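You operate a simulated robot arm through the tools that you are given. There is no shell and no other tool. Be economical: measure what you need, move in short steps, check, and stop when the job is done.

Carry out the task below with a simulated two-armed robot. There is one attempt and no reset: what you move stays moved.

TASK
Cage the short core on the white block, sign on HOLD, gate bolted and padlocked.
Fine: it is the lower sign; the padlock hangs on the staple. Set down upright: short core.

It is judged by the outcome, as a careful person would: the job done as asked, and still so three seconds after it is handed in. It fails if anything else is knocked over, pushed out of place, dropped, spilled or broken.

THE ROBOT
Two 7-joint arms with two-finger parallel grippers on one trunk, on a base that drives. Base frame: it is fixed to the floor where the robot stands at the start and does not move with it; the origin is under the middle of the robot, x ahead of it, y to its left, z up. Units: mm, degrees, N and s.
The left shoulder is at the start at [50, 161, 1173], the right one opposite. With the tool pointing down near the work surface each hand reaches from about 100 to 620 mm from the robot's upright axis, wherever it stands, measured 20 degrees to its own side. Places, roughly: gate [200, 800, 1000]; gate bolt [-100, 900, 1000]; gate staple [-100, 900, 1000]; lower cage sign [600, 200, 600]; upper cage sign [600, 300, 1000]; white block [800, 600, 600]. Payload 3.43 kg a hand.
Tool frame (each hand has its own): the origin (TCP) lies between the finger pads and is the grasp point; the fingertips stand 30 mm ahead of it; z points along the fingers, y is the line along which they close. Largest opening 94 mm; finger width 28, thickness 10; the body of the gripper, 50 by 96 mm, starts 55 mm behind the TCP.
Orientation is that of the tool frame in the base frame, as a unit quaternion [w, x, y, z]. With the fingers straight down and closing along the base's y, the tool's x points along the base's -x, its y along +y and its z along -z.

THE INTERFACE
- The arms move only by the tool apply_moves. It takes "left_deltas", "right_deltas" or both (then of equal length, played together; a hand with none holds still); each is text: rows parted by semicolons, each of 6 numbers parted by spaces: the shift along the tool's x, y, z in units of 50 mm (1.0 is 50 mm), then the turn, a rotation vector about the tool's x, y, z in units of 6 degrees (1.0 is 6 degrees). In form: x y z rx ry rz; .... A call has 1 to 12 rows; each row shifts and turns the commanded pose from where the row before left it, along the tool's axes as they then stand. "left_fingers" and "right_fingers" are, for a hand that has rows, the closure, from 0 (fully open) to 1 (shut), set as the call begins (left out, the last holds). A call with a number of a shift or a turn outside -1 to 1 is refused whole. A row lasts 0.2 s, in which the tool goes at most 50 mm and 8.6 degrees; a call with a longer step from one row to the next is refused whole, and so is a gripper value outside its range. A pose out of reach is approached as far as the arm can. The call stops where the force on the tool passes 60 N (or 10 N more than at its start, if that is more) or the arm is blocked; 0.2 s more then pass. The fingers move at their own pace (about 45 mm/s each) and stop on an object; they squeeze with about 26 N. The grip force told is the motor's: it shows also when the fingers shut on nothing. Time passes only in rows, and 0.2 s behind the last, so rows that do not move let the fingers close. It gives the time, the measured TCP pose, the force on the tool (base axes), the opening and the grip force at its end, in the units of the frame above (readings bear some noise), with the torque about the TCP (base axes, N m) and any sound that the robot's microphone picked up.
- Cameras (640 x 400 px; columns grow to the right, rows downward): "scene" is now at [87.7, 72.5, 1277.2]; the picture's right is [0.88, -0.48, 0.00], its down [-0.39, -0.71, -0.59] and it looks along [0.29, 0.52, -0.81] (base axes); focal length 214 px, centre (320, 200). "left" rides on the left gripper at [76, -14, -102] in its tool frame; the picture's right is [0.18, 0.98, 0.00], its down [-0.75, 0.14, -0.64] and it looks along [-0.63, 0.12, 0.77] (tool axes); focal length 243 px, centre (320, 200). "right" rides on the right gripper at [76, 14, -102] in its tool frame; the picture's right is [-0.18, 0.98, 0.00], its down [-0.75, -0.14, -0.64] and it looks along [-0.63, -0.12, 0.77] (tool axes); focal length 243 px, centre (320, 200). There is no depth. A picture from a camera that has moved, and an enlarged one, comes with that camera's place and axes in the base frame and with its lens. The place of the scene camera against the robot may be out by one fixed shift of up to 18 mm in any direction.
- capture(camera): a new picture of that camera. No time passes.
- move_column(by): slides the trunk up (or, below 0, down) by that many mm; the arms and the scene camera ride with it, the base frame stays. It gives what a move gives, with no picture.
- drive_base(legs): drives the robot by 1 to 6 legs, each [ahead, left, turn to the left] in mm, mm and degrees, along the robot's own axes; the way and the turn of a leg run together, so that a leg with both is an arc; at most 1500 mm and 180 degrees a leg. The arms and the cameras ride along, it lands a little off, and it stops where it bumps. It gives what a move gives.
- turn_head(pan, tilt): turns the head with the scene camera to pan (to the left, within 80 degrees either way) and tilt (down, from -29 to 69), counted from straight ahead of the robot. It gives what a move gives.
- close_up(camera, box): a new picture of the part [left, top, right, bottom] of that camera's present view, enlarged. No time passes.
- close_job(): hands the job in; it is judged then, once.

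Go step by step. Nothing tells you exact positions but the pictures and the camera data: compare them with the known pose of the tool, close in by small moves and look again before you grip or let go. The budget is 120 turns and 108 pictures, counting those below and the enlarged ones. Unless the task says otherwise, let go and move clear before handing in, and close with one line.

The tools are called as a command line: name --argument value ..., lists and objects as JSON in quotes. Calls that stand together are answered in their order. apply_moves: Moves the arms, as the interface text tells. Its arguments: {"type":"object","properties":{"left_deltas":{"type":"string"},"left_fingers":{"type":"number"},"right_deltas":{"type":"string"},"right_fingers":{"type":"number"}},"required":[]} The other tools are called the same way: move_column (by) slides the trunk up or down; drive_base (legs) drives the base; turn_head (pan, tilt) turns the head that bears the scene camera; capture (camera) takes a picture; close_up (camera, box) takes an enlarged picture of a part of a camera's view; close_job () hands the job in.

At the start:

```text
time: 0.0
left_eef_pos: [322.3, 372.9, 999.5]
left_tcp_rot: [0.0, 0.0, 1.0, -0.001]
left_wrist_force: [-0.5, -0.2, -0.1]
left_torque: [-0.05, -0.01, 0.04]
left_opening: 94.1
left_grip_force: 0.1
right_eef_pos: [281.2, 38.7, 1149.8]
right_tcp_rot: [0.0, 0.001, 1.0, 0.0]
right_wrist_force: [-0.3, 0.4, -0.6]
right_torque: [0.0, 0.0, 0.01]
right_opening: 94.1
right_grip_force: 0.0
trunk travel left (down, up): [-200.0, 67.0]
robot x, y, heading: [-1.0, -0.1, -0.3]
head pan, tilt: [61.0, 53.8]
```

scene: 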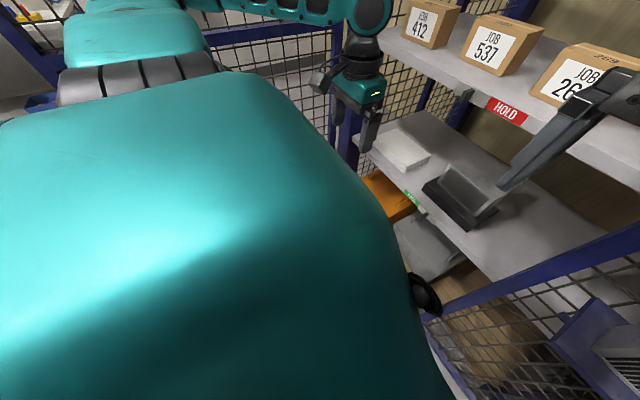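
right: 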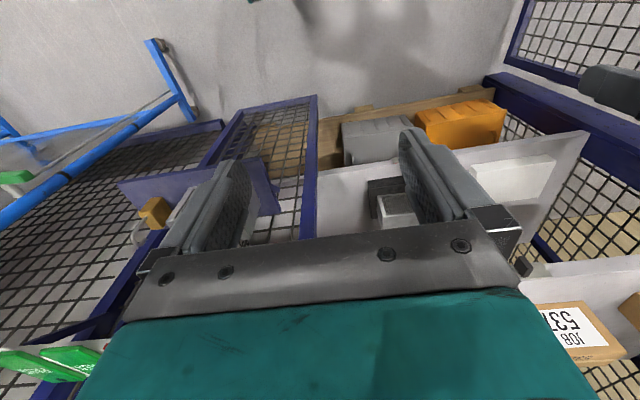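
left: 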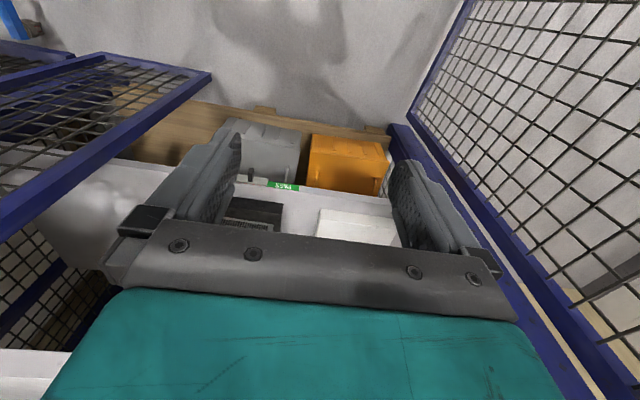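

I see a shelf cage with a white block and a dark block on a lower shelf, signs HOLD (upper) and PASS (lower, green), and a gate. I need a survey before moving.

turn_head --pan 0 --tilt 35

capture --camera "scene"

turn_head --pan 75 --tilt 20

capture --camera "scene"

turn_head --pan -60 --tilt 35

capture --camera "scene"

```text
time: 1.3
left_eef_pos: [321.7, 370.9, 999.8]
left_tcp_rot: [0.0, 0.0, 1.0, 0.0]
left_wrist_force: [-0.3, 0.7, -0.5]
left_torque: [0.01, 0.01, 0.01]
left_opening: 93.9
left_grip_force: 0.0
right_eef_pos: [281.3, 39.4, 1150.2]
right_tcp_rot: [0.001, 0.001, 1.0, 0.0]
right_wrist_force: [0.4, -0.1, 0.5]
right_torque: [-0.03, -0.05, 0.01]
right_opening: 94.1
right_grip_force: 0.0
trunk travel left (down, up): [-200.0, 67.0]
robot x, y, heading: [4.1, -1.8, -0.2]
head pan, tilt: [0.0, 35.0]
```

```text
104 pictures are left
camera scene: at [140.3, 8.5, 1304.0], right [0.0, -1.0, 0.0], down [-0.57, 0.0, -0.82], along [0.82, 0.0, -0.57], focal length 214 px, centre (320, 200)
```

scene: 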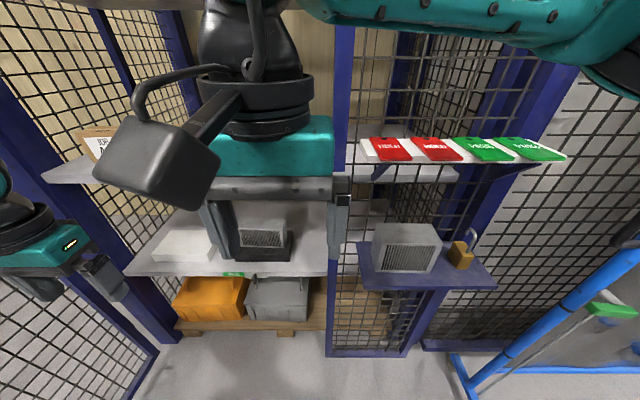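

```text
time: 2.8
left_eef_pos: [322.0, 372.1, 1001.0]
left_tcp_rot: [0.0, 0.0, 1.0, 0.0]
left_wrist_force: [-0.5, 0.0, 0.0]
left_torque: [-0.01, 0.01, 0.0]
left_opening: 94.0
left_grip_force: 0.0
right_eef_pos: [280.3, 39.3, 1150.7]
right_tcp_rot: [0.0, 0.0, 1.0, -0.001]
right_wrist_force: [-0.2, 0.0, 0.1]
right_torque: [0.02, -0.01, -0.01]
right_opening: 94.0
right_grip_force: 0.1
trunk travel left (down, up): [-200.0, 67.0]
robot x, y, heading: [0.2, 1.3, 0.2]
head pan, tilt: [75.0, 20.0]
```

```text
103 pictures are left
camera scene: at [76.4, 98.3, 1327.8], right [0.97, -0.26, 0.0], down [-0.09, -0.33, -0.94], along [0.24, 0.91, -0.34], focal length 214 px, centre (320, 200)
```

scene: 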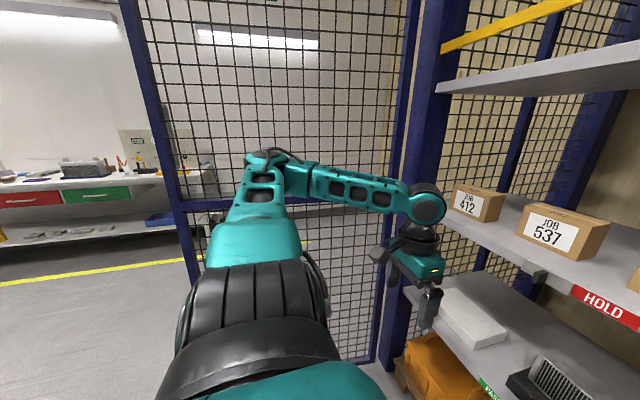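

```text
time: 5.0
left_eef_pos: [321.0, 371.7, 999.4]
left_tcp_rot: [0.0, 0.0, 1.0, 0.0]
left_wrist_force: [-0.5, -0.2, 0.4]
left_torque: [0.03, 0.0, -0.01]
left_opening: 93.8
left_grip_force: 0.0
right_eef_pos: [281.1, 38.6, 1149.9]
right_tcp_rot: [0.0, 0.0, 1.0, 0.001]
right_wrist_force: [-0.1, -1.1, 0.8]
right_torque: [0.0, -0.01, 0.02]
right_opening: 94.1
right_grip_force: 0.0
trunk travel left (down, up): [-200.0, 67.0]
robot x, y, heading: [2.0, 2.8, 0.1]
head pan, tilt: [-60.0, 35.0]
```

```text
102 pictures are left
camera scene: at [96.3, -67.8, 1304.0], right [-0.87, -0.5, 0.0], down [-0.29, 0.5, -0.82], along [0.41, -0.71, -0.57], focal length 214 px, centre (320, 200)
```

scene: 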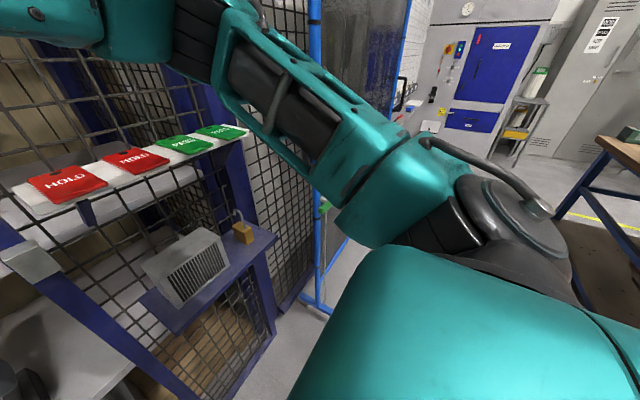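

The fence on the right holds a ledge with a core and padlock and a rail of spare signs; the gate stands open at left. I'll back up a bit for an overview.

drive_base --legs '[[-350, 0, 0]]'

turn_head --pan 0 --tilt 30

capture --camera "scene"

turn_head --pan 45 --tilt 20

capture --camera "scene"

```text
time: 7.2
left_eef_pos: [-27.6, 371.0, 1001.7]
left_tcp_rot: [0.001, 0.002, 1.0, 0.0]
left_wrist_force: [0.1, 1.1, -0.1]
left_torque: [0.03, -0.01, 0.01]
left_opening: 94.0
left_grip_force: 0.0
right_eef_pos: [-69.3, 37.6, 1151.2]
right_tcp_rot: [0.0, 0.002, 1.0, 0.001]
right_wrist_force: [-0.9, 0.1, -0.5]
right_torque: [0.01, -0.02, -0.03]
right_opening: 94.1
right_grip_force: 0.1
trunk travel left (down, up): [-200.0, 67.0]
robot x, y, heading: [-349.0, 2.3, -0.3]
head pan, tilt: [-60.0, 35.0]
```

```text
time: 8.5
left_eef_pos: [-27.3, 371.3, 999.2]
left_tcp_rot: [0.0, 0.002, 1.0, 0.0]
left_wrist_force: [0.8, 0.2, 0.8]
left_torque: [0.01, 0.0, -0.02]
left_opening: 94.0
left_grip_force: 0.1
right_eef_pos: [-68.9, 37.2, 1150.1]
right_tcp_rot: [0.0, 0.003, 1.0, 0.0]
right_wrist_force: [0.8, 0.1, 0.4]
right_torque: [0.0, -0.03, 0.01]
right_opening: 94.0
right_grip_force: 0.1
trunk travel left (down, up): [-200.0, 67.0]
robot x, y, heading: [-348.1, -2.1, -0.4]
head pan, tilt: [0.0, 30.0]
```

```text
101 pictures are left
camera scene: at [-208.2, 8.5, 1311.8], right [-0.01, -1.0, 0.0], down [-0.5, 0.0, -0.87], along [0.87, 0.0, -0.5], focal length 214 px, centre (320, 200)
```

scene: 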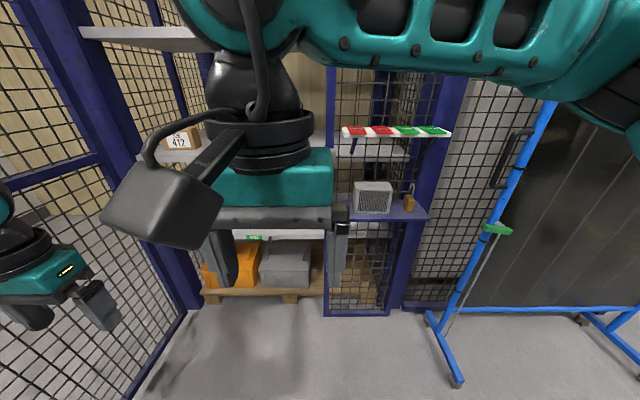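

```text
time: 9.7
left_eef_pos: [-27.2, 370.1, 1000.9]
left_tcp_rot: [0.0, 0.002, 1.0, -0.001]
left_wrist_force: [-0.8, 0.3, -0.4]
left_torque: [0.03, -0.02, 0.0]
left_opening: 94.0
left_grip_force: 0.0
right_eef_pos: [-70.0, 38.7, 1149.7]
right_tcp_rot: [-0.001, 0.003, 1.0, 0.0]
right_wrist_force: [0.0, 0.0, -0.1]
right_torque: [-0.03, 0.0, -0.01]
right_opening: 93.9
right_grip_force: 0.2
trunk travel left (down, up): [-200.0, 67.0]
robot x, y, heading: [-351.3, 3.1, -0.3]
head pan, tilt: [45.0, 20.0]
```

```text
100 pictures are left
camera scene: at [-232.4, 74.5, 1327.8], right [0.7, -0.71, 0.0], down [-0.24, -0.24, -0.94], along [0.67, 0.66, -0.34], focal length 214 px, centre (320, 200)
```

scene: 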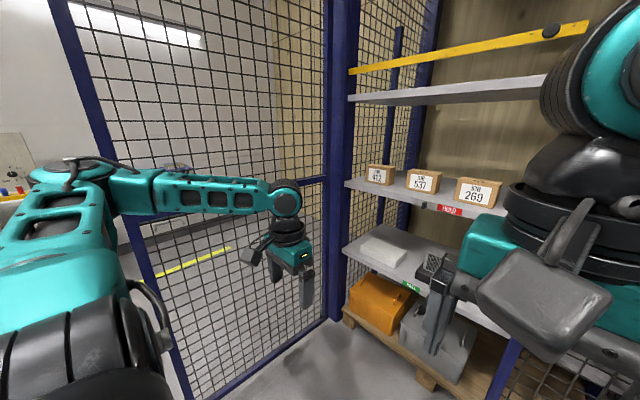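

The gate leaf is open on the left. I'll move the right arm aside to clear the view.

apply_moves --right_deltas "0 -1 0 0 0 0;0 -1 0 0 0 0;0 -1 0 0 0 0;0 -1 0 0 0 0;0 -1 0 0 0 0;0 -1 1 0 0 0;0 -1 1 0 0 0;0 0 1 0 0 0"

turn_head --pan 15 --tilt 25

capture --camera "scene"

close_up --camera "scene" --box '[320, 100, 480, 200]'

close_up --camera "scene" --box '[160, 130, 320, 230]'

```text
refused: row 6 steps farther than a row can; nothing moved
```

```text
time: 10.6
left_eef_pos: [-27.7, 370.0, 999.5]
left_tcp_rot: [0.001, 0.002, 1.0, 0.0]
left_wrist_force: [0.0, -0.6, -0.3]
left_torque: [-0.03, -0.02, -0.02]
left_opening: 94.0
left_grip_force: 0.1
right_eef_pos: [-68.6, 38.0, 1150.0]
right_tcp_rot: [0.0, 0.002, 1.0, 0.001]
right_wrist_force: [0.0, -0.7, 0.0]
right_torque: [0.02, 0.02, -0.02]
right_opening: 94.1
right_grip_force: 0.1
trunk travel left (down, up): [-200.0, 67.0]
robot x, y, heading: [-350.6, 1.0, -0.1]
head pan, tilt: [15.0, 25.0]
```

```text
99 pictures are left
camera scene: at [-209.5, 32.6, 1319.8], right [0.25, -0.97, 0.0], down [-0.41, -0.11, -0.91], along [0.88, 0.23, -0.42], focal length 214 px, centre (320, 200)
```

scene: 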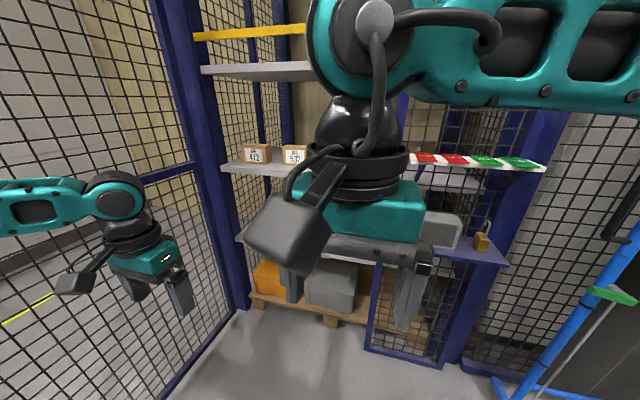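

```text
4.00 times, centred on (400, 150) of scene
camera zoom: at [-209.5, 32.6, 1319.8], right [0.25, -0.97, 0.0], down [-0.41, -0.11, -0.91], along [0.88, 0.23, -0.42], focal length 858 px, centre (0, 400)
```

zoom: 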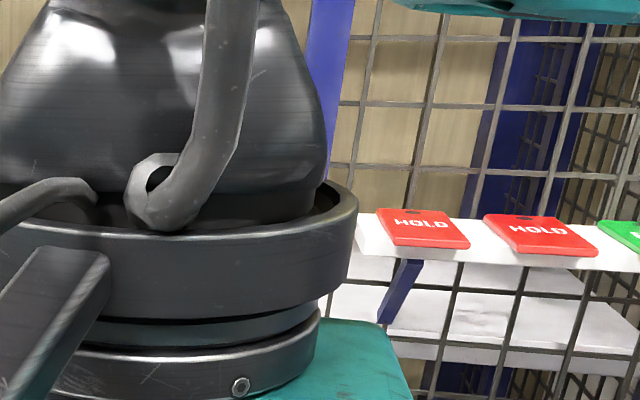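

```text
4.00 times, centred on (240, 180) of scene
camera zoom: at [-209.5, 32.6, 1319.8], right [0.25, -0.97, 0.0], down [-0.41, -0.11, -0.91], along [0.88, 0.23, -0.42], focal length 858 px, centre (640, 280)
```

zoom: 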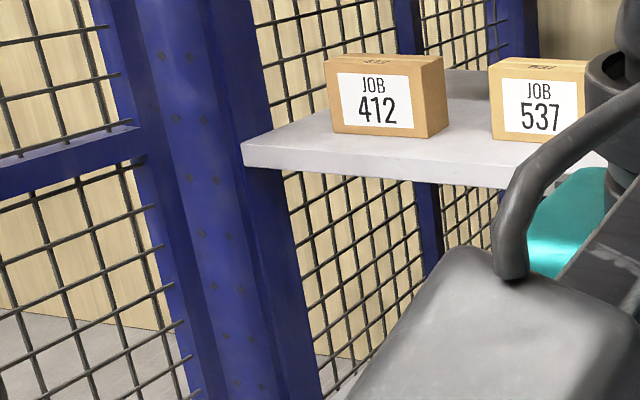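

Rows are limited to 50 mm total. I move the right arm aside with single-axis rows.

apply_moves --right_deltas "0 -1 0 0 0 0;0 -1 0 0 0 0;0 -1 0 0 0 0;0 -1 0 0 0 0;0 -1 0 0 0 0;0 -1 0 0 0 0;0 -1 0 0 0 0;0 0 1 0 0 0;0 0 1 0 0 0;0 0 1 0 0 0"

capture --camera "scene"

```text
time: 12.8
left_eef_pos: [-27.4, 370.8, 999.3]
left_tcp_rot: [0.0, 0.003, 1.0, 0.0]
left_wrist_force: [0.4, -0.4, -0.6]
left_torque: [-0.01, 0.01, 0.0]
left_opening: 94.2
left_grip_force: 0.1
right_eef_pos: [-71.7, -310.6, 999.7]
right_tcp_rot: [0.001, 0.001, 1.0, 0.0]
right_wrist_force: [-0.1, -0.9, 0.0]
right_torque: [0.01, 0.01, 0.01]
right_opening: 94.1
right_grip_force: 0.1
trunk travel left (down, up): [-200.0, 67.0]
robot x, y, heading: [-345.6, 4.2, -0.3]
head pan, tilt: [15.0, 25.0]
```

```text
96 pictures are left
camera scene: at [-209.4, 32.3, 1319.8], right [0.25, -0.97, 0.0], down [-0.41, -0.11, -0.91], along [0.88, 0.23, -0.42], focal length 214 px, centre (320, 200)
```

scene: 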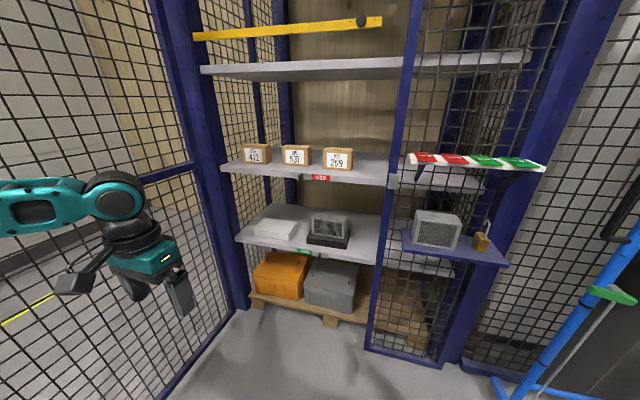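

Now the overview is clear. I'll zoom on the key parts.

close_up --camera "scene" --box '[230, 180, 390, 280]'

close_up --camera "scene" --box '[370, 140, 550, 280]'

close_up --camera "scene" --box '[180, 0, 420, 150]'

turn_head --pan 78 --tilt 20

capture --camera "scene"

```text
4.00 times, centred on (310, 230) of scene
camera zoom: at [-209.4, 32.3, 1319.8], right [0.25, -0.97, 0.0], down [-0.41, -0.11, -0.91], along [0.88, 0.23, -0.42], focal length 858 px, centre (360, 80)
```

zoom: 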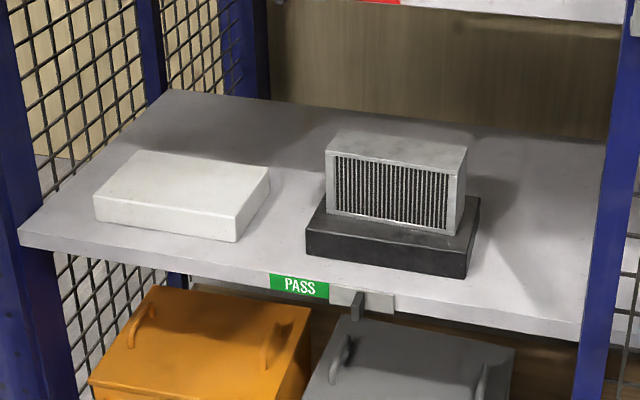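

```text
2.86 times, centred on (460, 210) of scene
camera zoom: at [-209.4, 32.3, 1319.8], right [0.25, -0.97, 0.0], down [-0.41, -0.11, -0.91], along [0.88, 0.23, -0.42], focal length 613 px, centre (-80, 171)
```

zoom: 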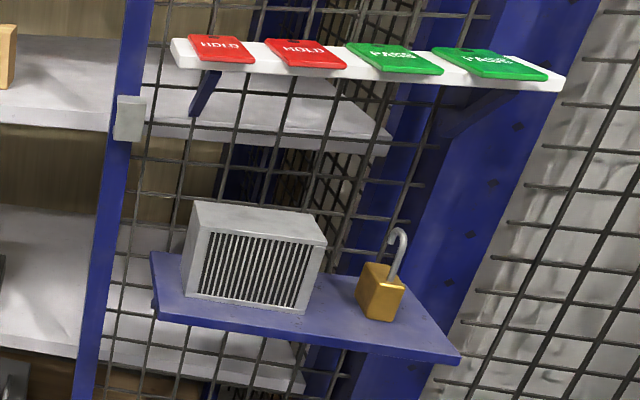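

```text
2.67 times, centred on (300, 75) of scene
camera zoom: at [-209.4, 32.3, 1319.8], right [0.25, -0.97, 0.0], down [-0.41, -0.11, -0.91], along [0.88, 0.23, -0.42], focal length 572 px, centre (373, 533)
```

zoom: 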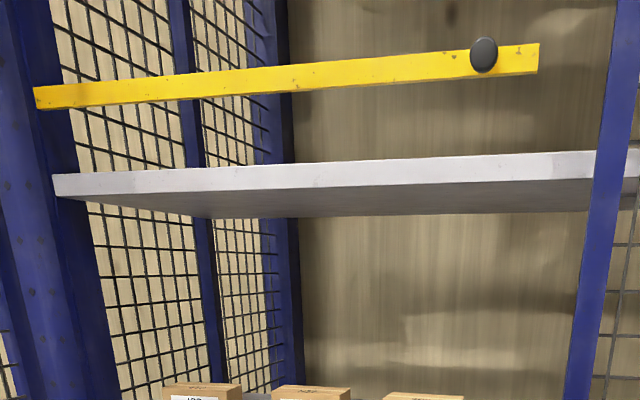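

```text
time: 14.1
left_eef_pos: [-26.3, 371.5, 1001.1]
left_tcp_rot: [0.0, 0.003, 1.0, 0.0]
left_wrist_force: [-0.6, -0.1, 0.6]
left_torque: [0.01, 0.03, 0.01]
left_opening: 94.1
left_grip_force: 0.1
right_eef_pos: [-72.3, -310.6, 999.5]
right_tcp_rot: [0.0, 0.002, 1.0, 0.0]
right_wrist_force: [-0.1, 0.8, 0.3]
right_torque: [0.0, 0.02, -0.01]
right_opening: 93.7
right_grip_force: 0.0
trunk travel left (down, up): [-200.0, 67.0]
robot x, y, heading: [-349.9, 1.9, -0.5]
head pan, tilt: [78.0, 20.0]
```

```text
92 pictures are left
camera scene: at [-278.7, 100.0, 1327.8], right [0.98, -0.21, 0.0], down [-0.07, -0.33, -0.94], along [0.2, 0.92, -0.34], focal length 214 px, centre (320, 200)
```

scene: 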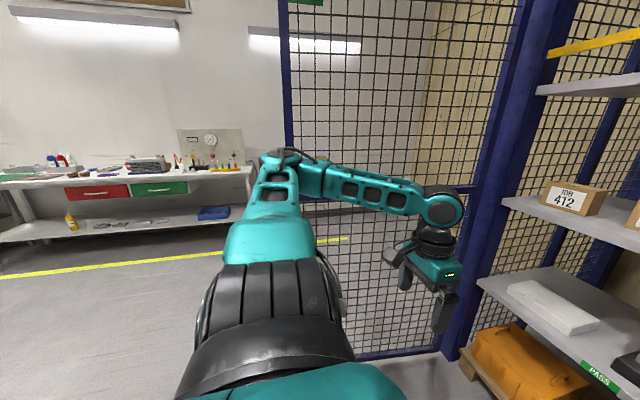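

The ledge core looks shorter (≈130 mm vs ≈170 mm) than the one on the black block. I'll drive forward again to look more closely at signs and ledge.

drive_base --legs '[[250, 0, 0]]'

turn_head --pan 25 --tilt 40

capture --camera "scene"

close_up --camera "scene" --box '[240, 80, 400, 180]'

close_up --camera "scene" --box '[240, 180, 400, 280]'

```text
time: 16.0
left_eef_pos: [225.0, 368.7, 1000.4]
left_tcp_rot: [-0.001, 0.004, 1.0, -0.001]
left_wrist_force: [0.0, 0.8, -0.9]
left_torque: [0.03, 0.02, 0.01]
left_opening: 93.7
left_grip_force: 0.0
right_eef_pos: [178.6, -311.6, 999.1]
right_tcp_rot: [-0.001, 0.004, 1.0, 0.0]
right_wrist_force: [0.0, -0.9, -0.5]
right_torque: [0.04, -0.03, 0.01]
right_opening: 94.0
right_grip_force: 0.0
trunk travel left (down, up): [-200.0, 67.0]
robot x, y, heading: [-99.3, -2.9, -0.1]
head pan, tilt: [78.0, 20.0]
```

```text
time: 17.2
left_eef_pos: [224.6, 369.2, 998.8]
left_tcp_rot: [0.0, 0.003, 1.0, 0.0]
left_wrist_force: [0.3, 1.8, 0.5]
left_torque: [0.01, 0.0, -0.07]
left_opening: 93.6
left_grip_force: 0.1
right_eef_pos: [178.2, -311.7, 998.3]
right_tcp_rot: [0.0, 0.004, 1.0, 0.0]
right_wrist_force: [0.5, -0.1, -0.2]
right_torque: [0.0, -0.01, 0.0]
right_opening: 94.2
right_grip_force: 0.1
trunk travel left (down, up): [-200.0, 67.0]
robot x, y, heading: [-102.9, -0.7, -0.5]
head pan, tilt: [25.0, 40.0]
```

```text
91 pictures are left
camera scene: at [29.4, 42.8, 1296.4], right [0.42, -0.91, 0.0], down [-0.58, -0.27, -0.77], along [0.7, 0.32, -0.64], focal length 214 px, centre (320, 200)
```

scene: 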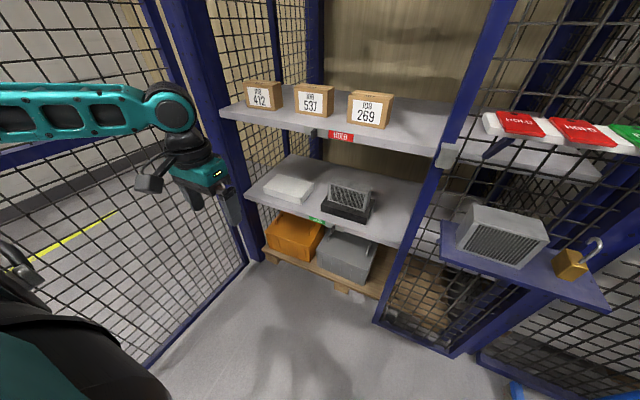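

```text
4.00 times, centred on (320, 130) of scene
camera zoom: at [29.4, 42.8, 1296.4], right [0.42, -0.91, 0.0], down [-0.58, -0.27, -0.77], along [0.7, 0.32, -0.64], focal length 858 px, centre (320, 480)
```

zoom: 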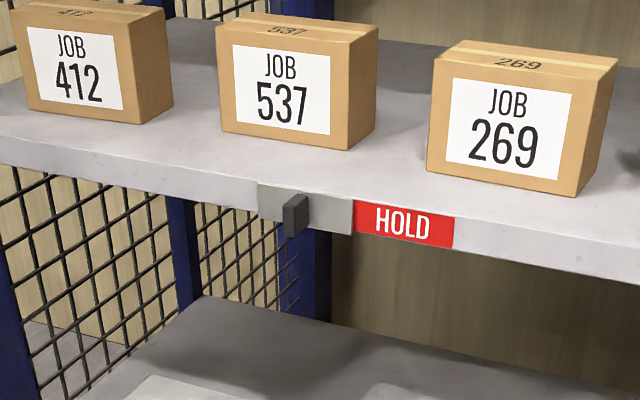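

```text
4.00 times, centred on (320, 230) of scene
camera zoom: at [29.4, 42.8, 1296.4], right [0.42, -0.91, 0.0], down [-0.58, -0.27, -0.77], along [0.7, 0.32, -0.64], focal length 858 px, centre (320, 80)
```

zoom: 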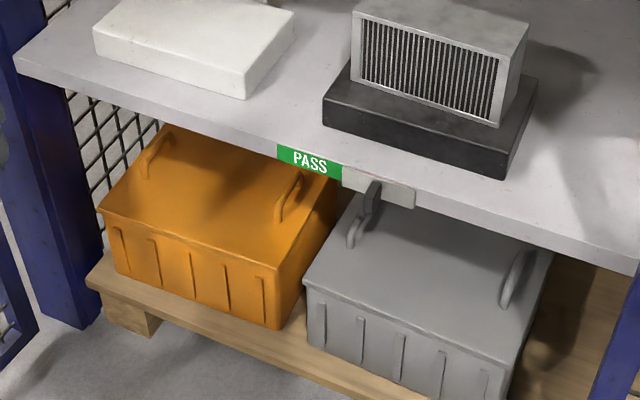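

The signs are slide covers with knobs: the lower cover must slide left to show HOLD. I'll drive forward, lower the trunk, and pitch the left tool forward with fingers shut.

drive_base --legs '[[100, 0, 0]]'

move_column --by -150

apply_moves --left_deltas "0 0 0 0 -1 0;0 0 0 0 -1 0;0 0 0 0 -1 0;0 0 0 0 -1 0;0 0 0 0 -1 0;0 0 0 0 -1 0;0 0 0 0 -1 0;0 0 0 0 -1 0;0 0 0 0 -1 0;0 0 0 0 -1 0;0 0 0 0 -1 0;0 0 0 0 -1 0" --left_fingers 1

capture --camera "scene"

capture --camera "left"

```text
time: 18.3
left_eef_pos: [323.1, 368.1, 999.1]
left_tcp_rot: [0.0, 0.003, 1.0, 0.0]
left_wrist_force: [0.3, 0.0, -0.7]
left_torque: [0.0, 0.0, 0.01]
left_opening: 93.9
left_grip_force: 0.1
right_eef_pos: [277.7, -312.2, 999.7]
right_tcp_rot: [0.0, 0.003, 1.0, 0.0]
right_wrist_force: [0.0, 0.1, 0.0]
right_torque: [-0.01, -0.01, -0.02]
right_opening: 94.0
right_grip_force: 0.1
trunk travel left (down, up): [-200.0, 67.0]
robot x, y, heading: [1.8, -1.3, -0.5]
head pan, tilt: [25.0, 40.0]
```

```text
time: 20.1
left_eef_pos: [322.8, 368.7, 850.1]
left_tcp_rot: [0.0, 0.003, 1.0, 0.001]
left_wrist_force: [-0.1, 0.2, 0.0]
left_torque: [-0.01, -0.01, -0.01]
left_opening: 93.9
left_grip_force: 0.0
right_eef_pos: [277.6, -312.4, 850.3]
right_tcp_rot: [0.0, 0.003, 1.0, 0.0]
right_wrist_force: [-0.3, -0.6, -0.6]
right_torque: [0.03, -0.01, -0.02]
right_opening: 93.9
right_grip_force: 0.1
trunk travel left (down, up): [-50.0, 217.0]
robot x, y, heading: [0.5, -0.1, -0.2]
head pan, tilt: [25.0, 40.0]
```

```text
time: 22.7
left_eef_pos: [341.2, 387.6, 845.4]
left_tcp_rot: [0.588, 0.002, 0.809, -0.002]
left_wrist_force: [-0.4, 0.0, -0.2]
left_torque: [0.0, -0.05, 0.0]
left_opening: 0.0
left_grip_force: 26.2
left hand out of reach, approached as far as the arm can: row 6, 7, 8, 9
right_eef_pos: [277.6, -312.0, 849.6]
right_tcp_rot: [0.0, 0.003, 1.0, 0.0]
right_wrist_force: [0.1, -0.1, 0.7]
right_torque: [0.02, -0.01, 0.02]
right_opening: 94.3
right_grip_force: 0.0
trunk travel left (down, up): [-50.0, 217.0]
robot x, y, heading: [-0.8, -1.8, -0.2]
head pan, tilt: [25.0, 40.0]
```

```text
88 pictures are left
camera scene: at [128.2, 42.3, 1146.5], right [0.42, -0.91, 0.0], down [-0.58, -0.27, -0.77], along [0.7, 0.32, -0.64], focal length 214 px, centre (320, 200)
```

scene: 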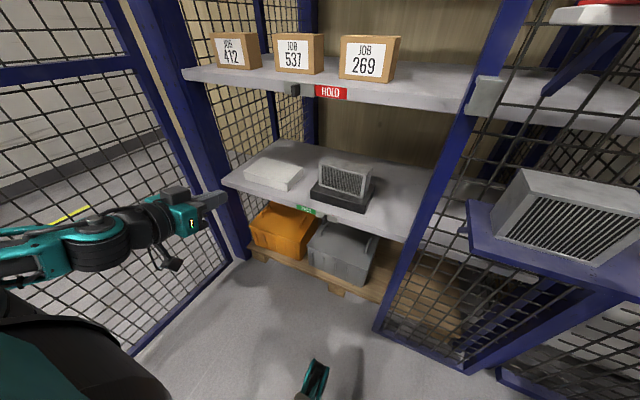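

```text
87 pictures are left
camera left: at [221.6, 373.5, 804.5], right [-0.05, 0.98, -0.18], down [-0.38, 0.14, 0.91], along [0.92, 0.11, 0.36], focal length 243 px, centre (320, 200)
```

left: 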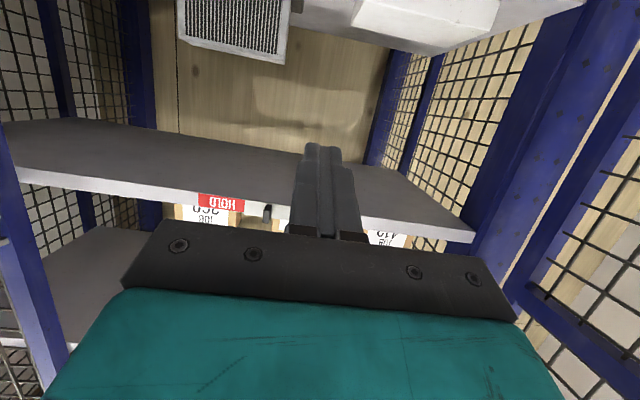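

Left tool is now pitched forward. I'll move it to a spot in front of the lower sign, right of the knob.

apply_moves --left_deltas "0.405 -0.4575 0.655 0 0 0;0.405 -0.4575 0.655 0 0 0;0.405 -0.4575 0.655 0 0 0;0.405 -0.4575 0.655 0 0 0;0.405 -0.4575 0.655 0 0 0;0.405 -0.4575 0.655 0 0 0;0.405 -0.4575 0.655 0 0 0;0.405 -0.4575 0.655 0 0 0"

capture --camera "scene"

capture --camera "left"

```text
time: 24.5
left_eef_pos: [540.6, 205.4, 610.0]
left_tcp_rot: [0.587, 0.002, 0.809, 0.0]
left_wrist_force: [0.2, 0.6, -0.2]
left_torque: [0.04, 0.0, 0.03]
left_opening: 0.0
left_grip_force: 25.7
right_eef_pos: [277.3, -312.2, 850.4]
right_tcp_rot: [0.0, 0.003, 1.0, -0.001]
right_wrist_force: [-0.3, -1.1, 0.4]
right_torque: [-0.01, -0.01, 0.01]
right_opening: 93.8
right_grip_force: 0.1
trunk travel left (down, up): [-50.0, 217.0]
robot x, y, heading: [0.5, -3.3, -0.2]
head pan, tilt: [25.0, 40.0]
```

```text
86 pictures are left
camera scene: at [128.2, 42.2, 1146.5], right [0.42, -0.91, 0.0], down [-0.58, -0.27, -0.77], along [0.7, 0.32, -0.64], focal length 214 px, centre (320, 200)
```

scene: 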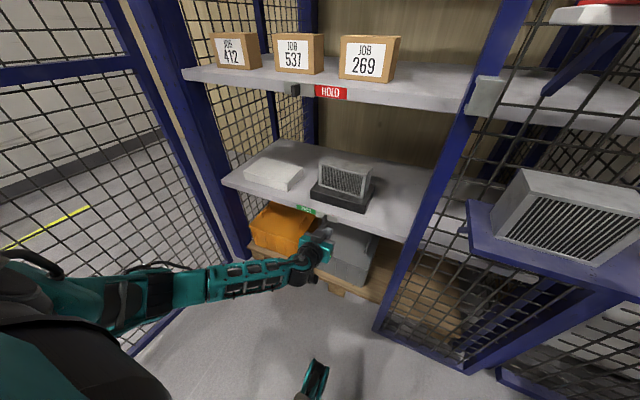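

```text
85 pictures are left
camera left: at [420.5, 191.0, 569.9], right [-0.05, 0.98, -0.17], down [-0.38, 0.14, 0.92], along [0.93, 0.11, 0.36], focal length 243 px, centre (320, 200)
```

left: 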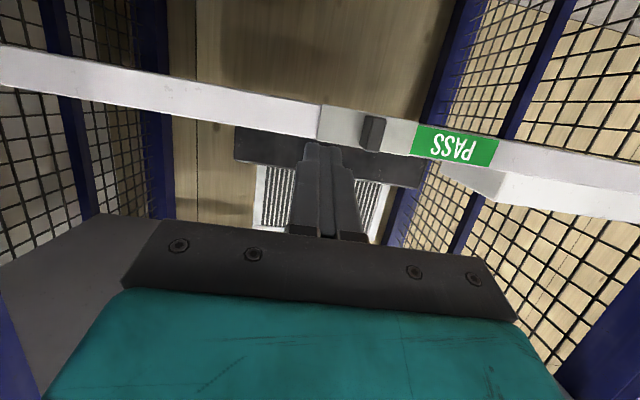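

The knob is at about (636, 251, 585); fingertips at (569, 205, 601). I advance to bring the tips alongside the knob.

apply_moves --left_deltas "0 0 0.6 0 0 0;0 0 0.5 0 0 0"

capture --camera "left"

close_up --camera "scene" --box '[260, 180, 380, 255]'

```text
time: 25.1
left_eef_pos: [592.2, 202.7, 592.7]
left_tcp_rot: [0.587, 0.003, 0.809, -0.003]
left_wrist_force: [0.3, 0.1, 0.6]
left_torque: [0.02, 0.0, 0.03]
left_opening: 0.0
left_grip_force: 25.8
right_eef_pos: [277.9, -312.5, 850.6]
right_tcp_rot: [0.0, 0.003, 1.0, 0.0]
right_wrist_force: [0.1, 0.4, -0.7]
right_torque: [-0.02, 0.0, 0.01]
right_opening: 94.1
right_grip_force: 0.0
trunk travel left (down, up): [-50.0, 217.0]
robot x, y, heading: [0.0, 0.5, -0.2]
head pan, tilt: [25.0, 40.0]
```

```text
84 pictures are left
camera left: at [471.7, 189.8, 552.4], right [-0.05, 0.98, -0.17], down [-0.38, 0.14, 0.92], along [0.93, 0.11, 0.36], focal length 243 px, centre (320, 200)
```

left: 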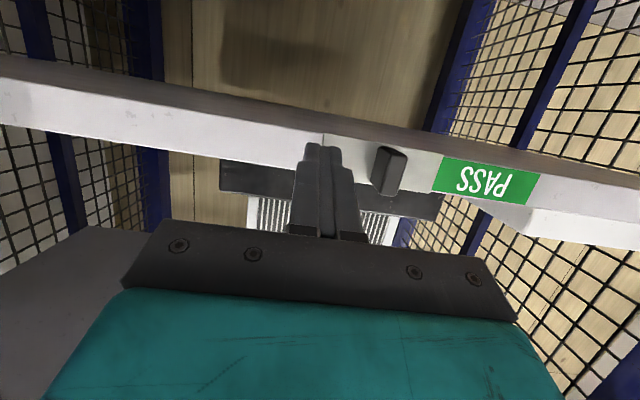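

```text
5.33 times, centred on (320, 218) of scene
camera zoom: at [128.2, 42.2, 1146.4], right [0.42, -0.91, 0.0], down [-0.58, -0.27, -0.77], along [0.7, 0.32, -0.64], focal length 1144 px, centre (320, 107)
```

zoom: 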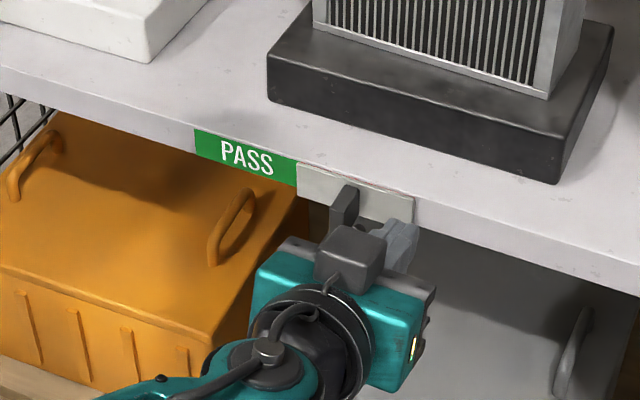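

Tip is 17 mm from the sign face and level with the knob. Advance slightly and push left in steps.

apply_moves --left_deltas "0 0 0.16 0 0 0;0 0.3 0 0 0 0;0 0.3 0 0 0 0;0 0.3 0 0 0 0;0 0.3 0 0 0 0;0 0.3 0 0 0 0;0 0.2 0 0 0 0"

capture --camera "left"

```text
time: 26.7
left_eef_pos: [599.4, 288.3, 591.5]
left_tcp_rot: [0.587, 0.003, 0.809, -0.002]
left_wrist_force: [0.2, -0.4, -1.4]
left_torque: [0.0, 0.0, 0.01]
left_opening: 0.0
left_grip_force: 26.5
right_eef_pos: [278.2, -312.0, 850.1]
right_tcp_rot: [0.0, 0.002, 1.0, 0.0]
right_wrist_force: [0.1, -0.6, 0.0]
right_torque: [0.02, 0.03, -0.01]
right_opening: 93.7
right_grip_force: 0.0
trunk travel left (down, up): [-50.0, 217.0]
robot x, y, heading: [-2.7, -5.8, -0.2]
head pan, tilt: [25.0, 40.0]
```

```text
82 pictures are left
camera left: at [479.2, 274.9, 550.6], right [-0.05, 0.98, -0.17], down [-0.38, 0.14, 0.92], along [0.92, 0.11, 0.36], focal length 243 px, centre (320, 200)
```

left: 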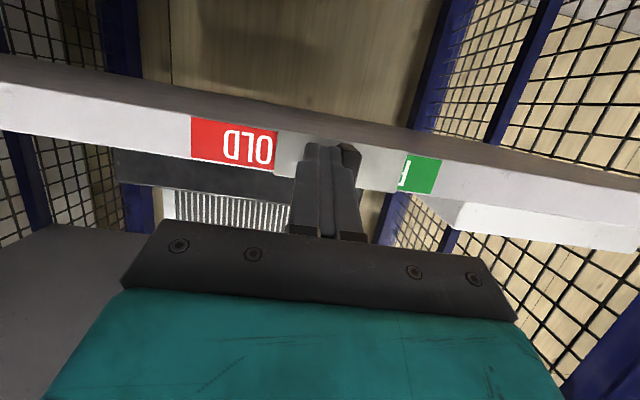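

The cover is sliding left and HOLD is appearing. I'll continue to the end stop.

apply_moves --left_deltas "0 0.2 0 0 0 0;0 0.2 0 0 0 0;0 0.2 0 0 0 0;0 0.2 0 0 0 0;0 0.2 0 0 0 0;0 0.2 0 0 0 0"

capture --camera "left"

```text
time: 28.0
left_eef_pos: [600.7, 319.2, 590.0]
left_tcp_rot: [0.591, 0.015, 0.806, -0.021]
left_wrist_force: [0.6, -7.5, 2.6]
left_torque: [0.05, -0.01, -0.07]
left_opening: 0.0
left_grip_force: 26.6
right_eef_pos: [276.1, -314.9, 850.8]
right_tcp_rot: [0.0, 0.004, 1.0, 0.0]
right_wrist_force: [-0.5, 0.4, 0.9]
right_torque: [0.02, -0.02, -0.02]
right_opening: 94.1
right_grip_force: 0.1
trunk travel left (down, up): [-50.0, 217.0]
robot x, y, heading: [-3.1, -7.3, -0.5]
head pan, tilt: [25.0, 40.0]
stopped in row 6 (left hand): the force on the tool passed its limit (the readings are from after the stop); the commanded pose is now the measured one
```

```text
81 pictures are left
camera left: at [480.3, 309.7, 548.8], right [-0.01, 0.98, -0.19], down [-0.38, 0.17, 0.91], along [0.93, 0.08, 0.37], focal length 243 px, centre (320, 200)
```

left: 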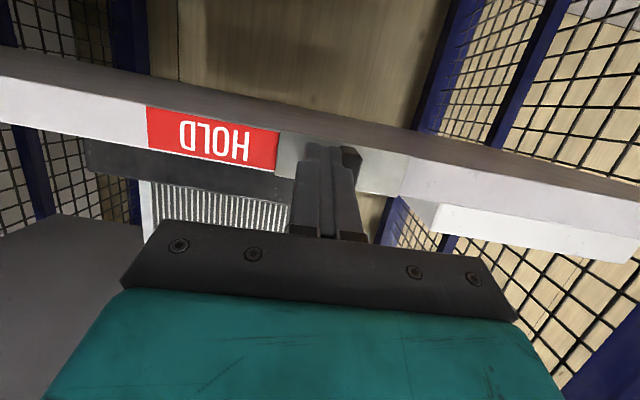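

HOLD is fully shown. I'll back the left hand away and look closely at the ledge.

apply_moves --left_deltas "0 -0.2 0 0 0 0;0 0 -0.8 0 0 0;0 0 -1 0 0 0;0 0 -1 0 0 0;0 0 -1 0 0 0;0 0 -1 0 0 0;-1 0 0 0 0 0;-1 0 0 0 0 0"

turn_head --pan -15 --tilt 35

capture --camera "scene"

capture --camera "right"

```text
time: 29.8
left_eef_pos: [401.4, 324.5, 756.3]
left_tcp_rot: [0.588, 0.013, 0.808, -0.019]
left_wrist_force: [-0.3, 0.3, 0.3]
left_torque: [0.02, -0.01, 0.0]
left_opening: 0.1
left_grip_force: 26.5
right_eef_pos: [277.4, -314.5, 850.1]
right_tcp_rot: [0.0, 0.004, 1.0, -0.001]
right_wrist_force: [0.3, -0.4, 0.3]
right_torque: [-0.01, -0.01, 0.01]
right_opening: 94.1
right_grip_force: 0.1
trunk travel left (down, up): [-50.0, 217.0]
robot x, y, heading: [-3.3, -0.7, -0.5]
head pan, tilt: [25.0, 40.0]
```

```text
time: 30.9
left_eef_pos: [401.9, 323.5, 756.9]
left_tcp_rot: [0.589, 0.012, 0.808, -0.018]
left_wrist_force: [-0.1, -0.2, 0.2]
left_torque: [0.01, 0.0, -0.02]
left_opening: 0.0
left_grip_force: 25.7
right_eef_pos: [276.5, -314.3, 849.2]
right_tcp_rot: [0.0, 0.004, 1.0, 0.0]
right_wrist_force: [0.1, 0.2, 0.0]
right_torque: [0.03, 0.0, 0.0]
right_opening: 94.0
right_grip_force: 0.0
trunk travel left (down, up): [-50.0, 217.0]
robot x, y, heading: [-1.5, 0.4, -0.6]
head pan, tilt: [-15.0, 35.0]
```

```text
80 pictures are left
camera scene: at [135.4, -17.5, 1154.0], right [-0.27, -0.96, 0.0], down [-0.55, 0.15, -0.82], along [0.79, -0.22, -0.57], focal length 214 px, centre (320, 200)
```

scene: 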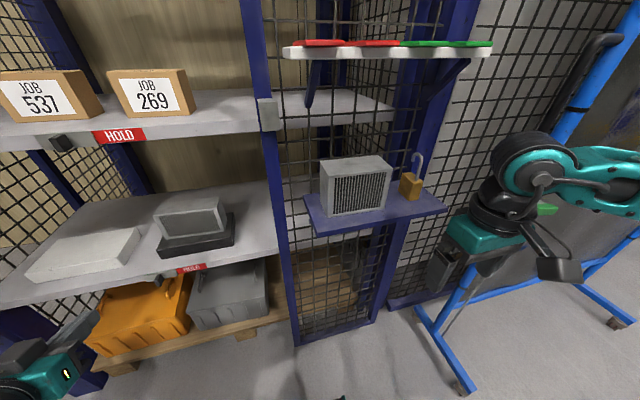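

```text
79 pictures are left
camera right: at [200.3, -298.6, 952.0], right [0.19, 0.98, 0.0], down [0.75, -0.15, 0.64], along [0.63, -0.12, -0.77], focal length 243 px, centre (320, 200)
```

right: 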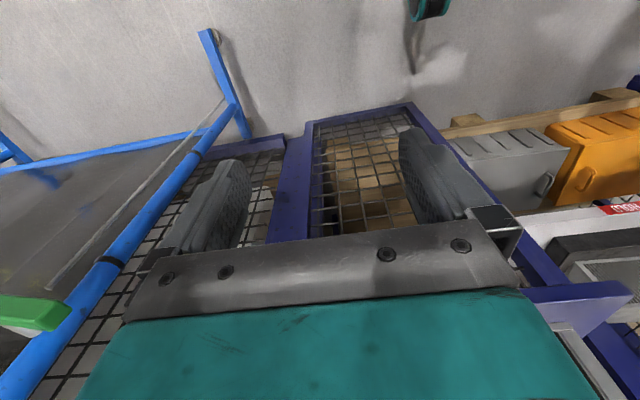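

close_up --camera "scene" --box '[300, 140, 460, 240]'

close_up --camera "scene" --box '[240, 20, 500, 150]'

```text
4.00 times, centred on (380, 190) of scene
camera zoom: at [135.4, -17.5, 1154.0], right [-0.27, -0.96, 0.0], down [-0.55, 0.15, -0.82], along [0.79, -0.22, -0.57], focal length 858 px, centre (80, 240)
```

zoom: 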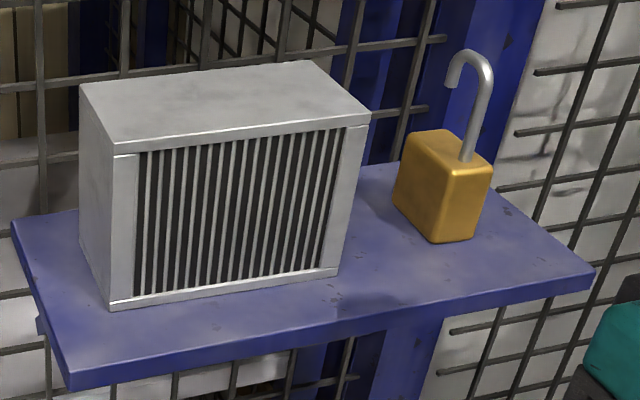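

```text
2.46 times, centred on (370, 85) of scene
camera zoom: at [135.4, -17.5, 1154.0], right [-0.27, -0.96, 0.0], down [-0.55, 0.15, -0.82], along [0.79, -0.22, -0.57], focal length 528 px, centre (197, 483)
```

zoom: 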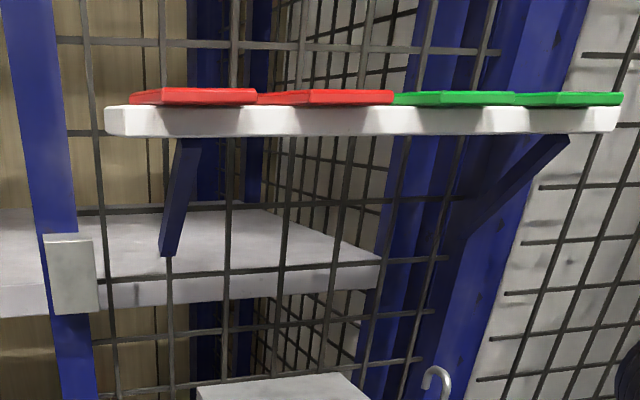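

The ledge core (~125×67×86 mm) is the short one; it must be gripped across its depth (x), coming from the left at 45°. I'll reposition the left hand and pitch to 45°, then yaw it right.

apply_moves --left_deltas "-0.597 -0.571 -0.194 0 0 0;-0.597 -0.571 -0.194 0 0 0;-0.597 -0.571 -0.194 0 0 0;-0.597 -0.571 -0.194 0 0 0;-0.597 -0.571 -0.194 0 0 0;-0.597 -0.571 -0.194 0 0 0;-0.597 -0.571 -0.194 0 0 0;0 0 0 0 0.9 0;0 0 0 0 0.9 0;0 0 0 0 0.9 0;0 0 0 0 0.9 0;0 0 0 0 0.9 0" --left_fingers 0.08

apply_moves --left_deltas "0 0 0 1 0 1;0 0 0 1 0 1;0 0 0 1 0 1;0 0 0 1 0 1;0 0 0 1 0 1;0 0 0 1 0 1;0 0 0 1 0 1;0 0 0 1 0 1;0 0 0 1 0 1;0 0 0 1 0 1;0 0 0 0.6 0 0.6"

capture --camera "scene"

capture --camera "left"

```text
time: 33.5
left_eef_pos: [457.9, 124.9, 929.2]
left_tcp_rot: [0.385, 0.017, 0.923, -0.014]
left_wrist_force: [-0.2, -1.1, -0.9]
left_torque: [-0.02, 0.04, 0.0]
left_opening: 86.8
left_grip_force: 0.1
left hand out of reach, approached as far as the arm can: row 3, 4, 5, 6, 12
right_eef_pos: [275.9, -314.3, 849.0]
right_tcp_rot: [0.0, 0.005, 1.0, 0.0]
right_wrist_force: [-0.8, 0.0, -0.2]
right_torque: [0.0, 0.01, -0.01]
right_opening: 94.0
right_grip_force: 0.1
trunk travel left (down, up): [-50.0, 217.0]
robot x, y, heading: [-1.3, -4.1, -0.4]
head pan, tilt: [-15.0, 35.0]
```

```text
time: 35.9
left_eef_pos: [450.0, 111.2, 884.8]
left_tcp_rot: [0.27, 0.666, 0.636, -0.281]
left_wrist_force: [0.4, 0.5, 0.0]
left_torque: [-0.01, 0.0, 0.01]
left_opening: 86.4
left_grip_force: 0.2
left hand out of reach, approached as far as the arm can: row 1, 2, 3
right_eef_pos: [276.6, -313.3, 850.8]
right_tcp_rot: [0.001, 0.004, 1.0, 0.0]
right_wrist_force: [-0.4, -0.8, -0.4]
right_torque: [0.0, 0.04, 0.04]
right_opening: 94.1
right_grip_force: 0.0
trunk travel left (down, up): [-50.0, 217.0]
robot x, y, heading: [-2.6, -1.6, -0.6]
head pan, tilt: [-15.0, 35.0]
```

```text
76 pictures are left
camera scene: at [135.4, -17.5, 1154.0], right [-0.27, -0.96, 0.0], down [-0.55, 0.15, -0.82], along [0.79, -0.22, -0.57], focal length 214 px, centre (320, 200)
```

scene: 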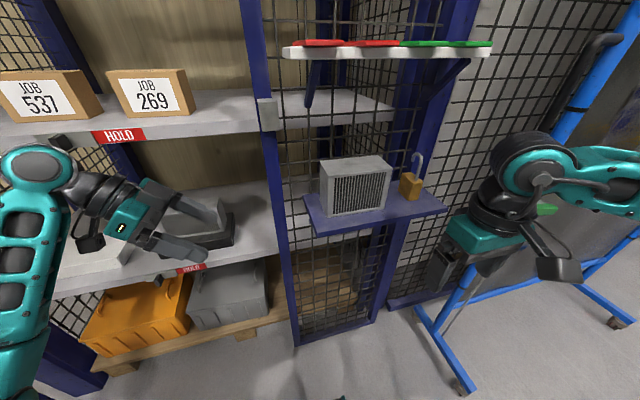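

```text
75 pictures are left
camera left: at [443.3, 238.3, 901.9], right [0.99, 0.08, -0.13], down [0.13, -0.07, 0.99], along [0.08, -0.99, -0.08], focal length 243 px, centre (320, 200)
```

left: 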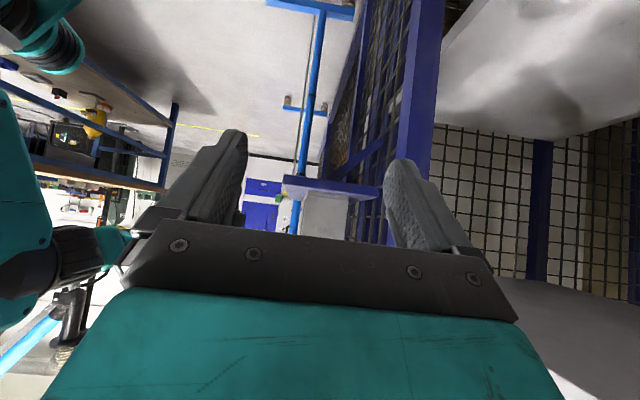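

Orientation is good and the wrist camera shows the core between the fingers, with the ledge at z≈868. I correct yaw slightly and go to a pre-grasp point up-left of the core.

apply_moves --left_deltas "0 0 0 -0.67 0 -0.65;-0.755 0.057 0.149 0 0 0;-0.755 0.057 0.149 0 0 0;-0.755 0.057 0.149 0 0 0;-0.755 0.057 0.149 0 0 0;-0.755 0.057 0.149 0 0 0;-0.755 0.057 0.149 0 0 0"

capture --camera "left"

capture --camera "scene"

```text
time: 37.4
left_eef_pos: [481.8, -44.7, 992.9]
left_tcp_rot: [0.268, 0.623, 0.688, -0.259]
left_wrist_force: [-1.9, 12.2, -5.6]
left_torque: [-0.52, 0.19, 0.61]
left_opening: 86.4
left_grip_force: 0.0
right_eef_pos: [277.6, -311.7, 849.8]
right_tcp_rot: [-0.001, 0.003, 1.0, 0.0]
right_wrist_force: [0.3, 0.1, -0.1]
right_torque: [-0.03, 0.02, -0.01]
right_opening: 94.1
right_grip_force: 0.1
trunk travel left (down, up): [-50.0, 217.0]
robot x, y, heading: [0.9, 0.7, -0.2]
head pan, tilt: [-15.0, 35.0]
stopped in row 7 (left hand): the force on the tool passed its limit (the readings are from after the stop); the commanded pose is now the measured one
```

```text
74 pictures are left
camera left: at [457.9, 79.3, 1014.2], right [0.96, 0.22, -0.15], down [0.17, -0.09, 0.98], along [0.2, -0.97, -0.12], focal length 243 px, centre (320, 200)
```

left: 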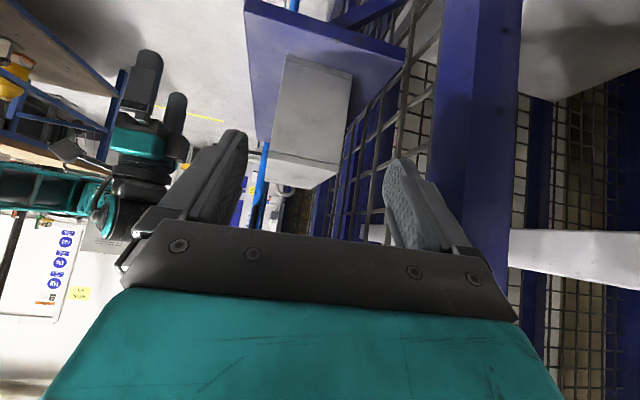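

```text
73 pictures are left
camera scene: at [135.3, -16.5, 1153.9], right [-0.26, -0.96, 0.0], down [-0.55, 0.15, -0.82], along [0.79, -0.22, -0.57], focal length 214 px, centre (320, 200)
```

scene: 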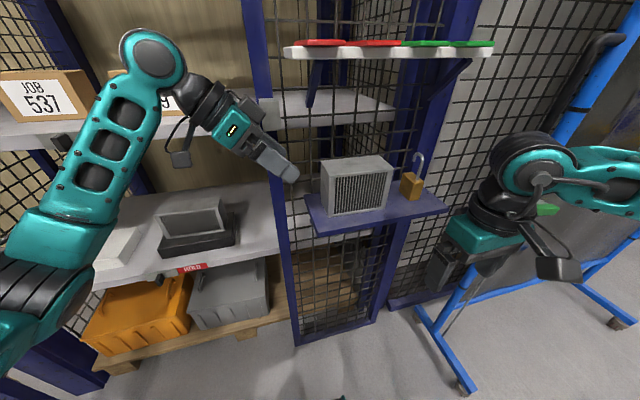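

The hand touched something, probably the strike box on the post. I'll retreat the way I came and look.

apply_moves --left_deltas "0.6 0 -0.15 0 0 0;0.6 -0.4 -0.15 0 0 0;0 -0.4 0 0 0 0"

close_up --camera "scene" --box '[180, 60, 340, 160]'

capture --camera "left"

```text
time: 38.2
left_eef_pos: [437.1, 3.3, 963.7]
left_tcp_rot: [0.27, 0.625, 0.684, -0.261]
left_wrist_force: [0.1, 0.4, 0.1]
left_torque: [0.01, -0.01, -0.02]
left_opening: 86.3
left_grip_force: 0.1
right_eef_pos: [275.6, -312.5, 850.6]
right_tcp_rot: [0.0, 0.002, 1.0, 0.001]
right_wrist_force: [0.4, -0.6, -0.2]
right_torque: [-0.01, 0.02, 0.0]
right_opening: 93.8
right_grip_force: 0.0
trunk travel left (down, up): [-50.0, 217.0]
robot x, y, heading: [-1.6, -3.0, -0.4]
head pan, tilt: [-15.0, 35.0]
```

```text
4.00 times, centred on (260, 110) of scene
camera zoom: at [135.1, -16.8, 1154.0], right [-0.26, -0.96, 0.0], down [-0.55, 0.15, -0.82], along [0.79, -0.22, -0.57], focal length 858 px, centre (560, 560)
```

zoom: 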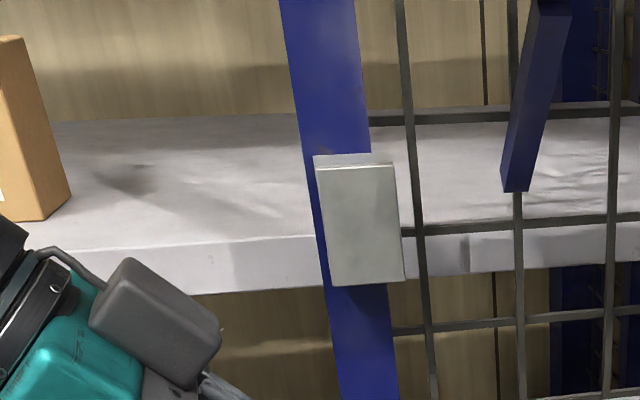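

```text
71 pictures are left
camera left: at [413.5, 127.0, 985.4], right [0.97, 0.21, -0.15], down [0.17, -0.08, 0.98], along [0.2, -0.97, -0.11], focal length 243 px, centre (320, 200)
```

left: 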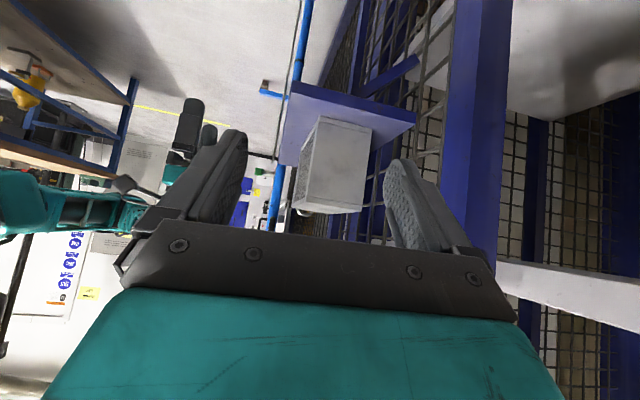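

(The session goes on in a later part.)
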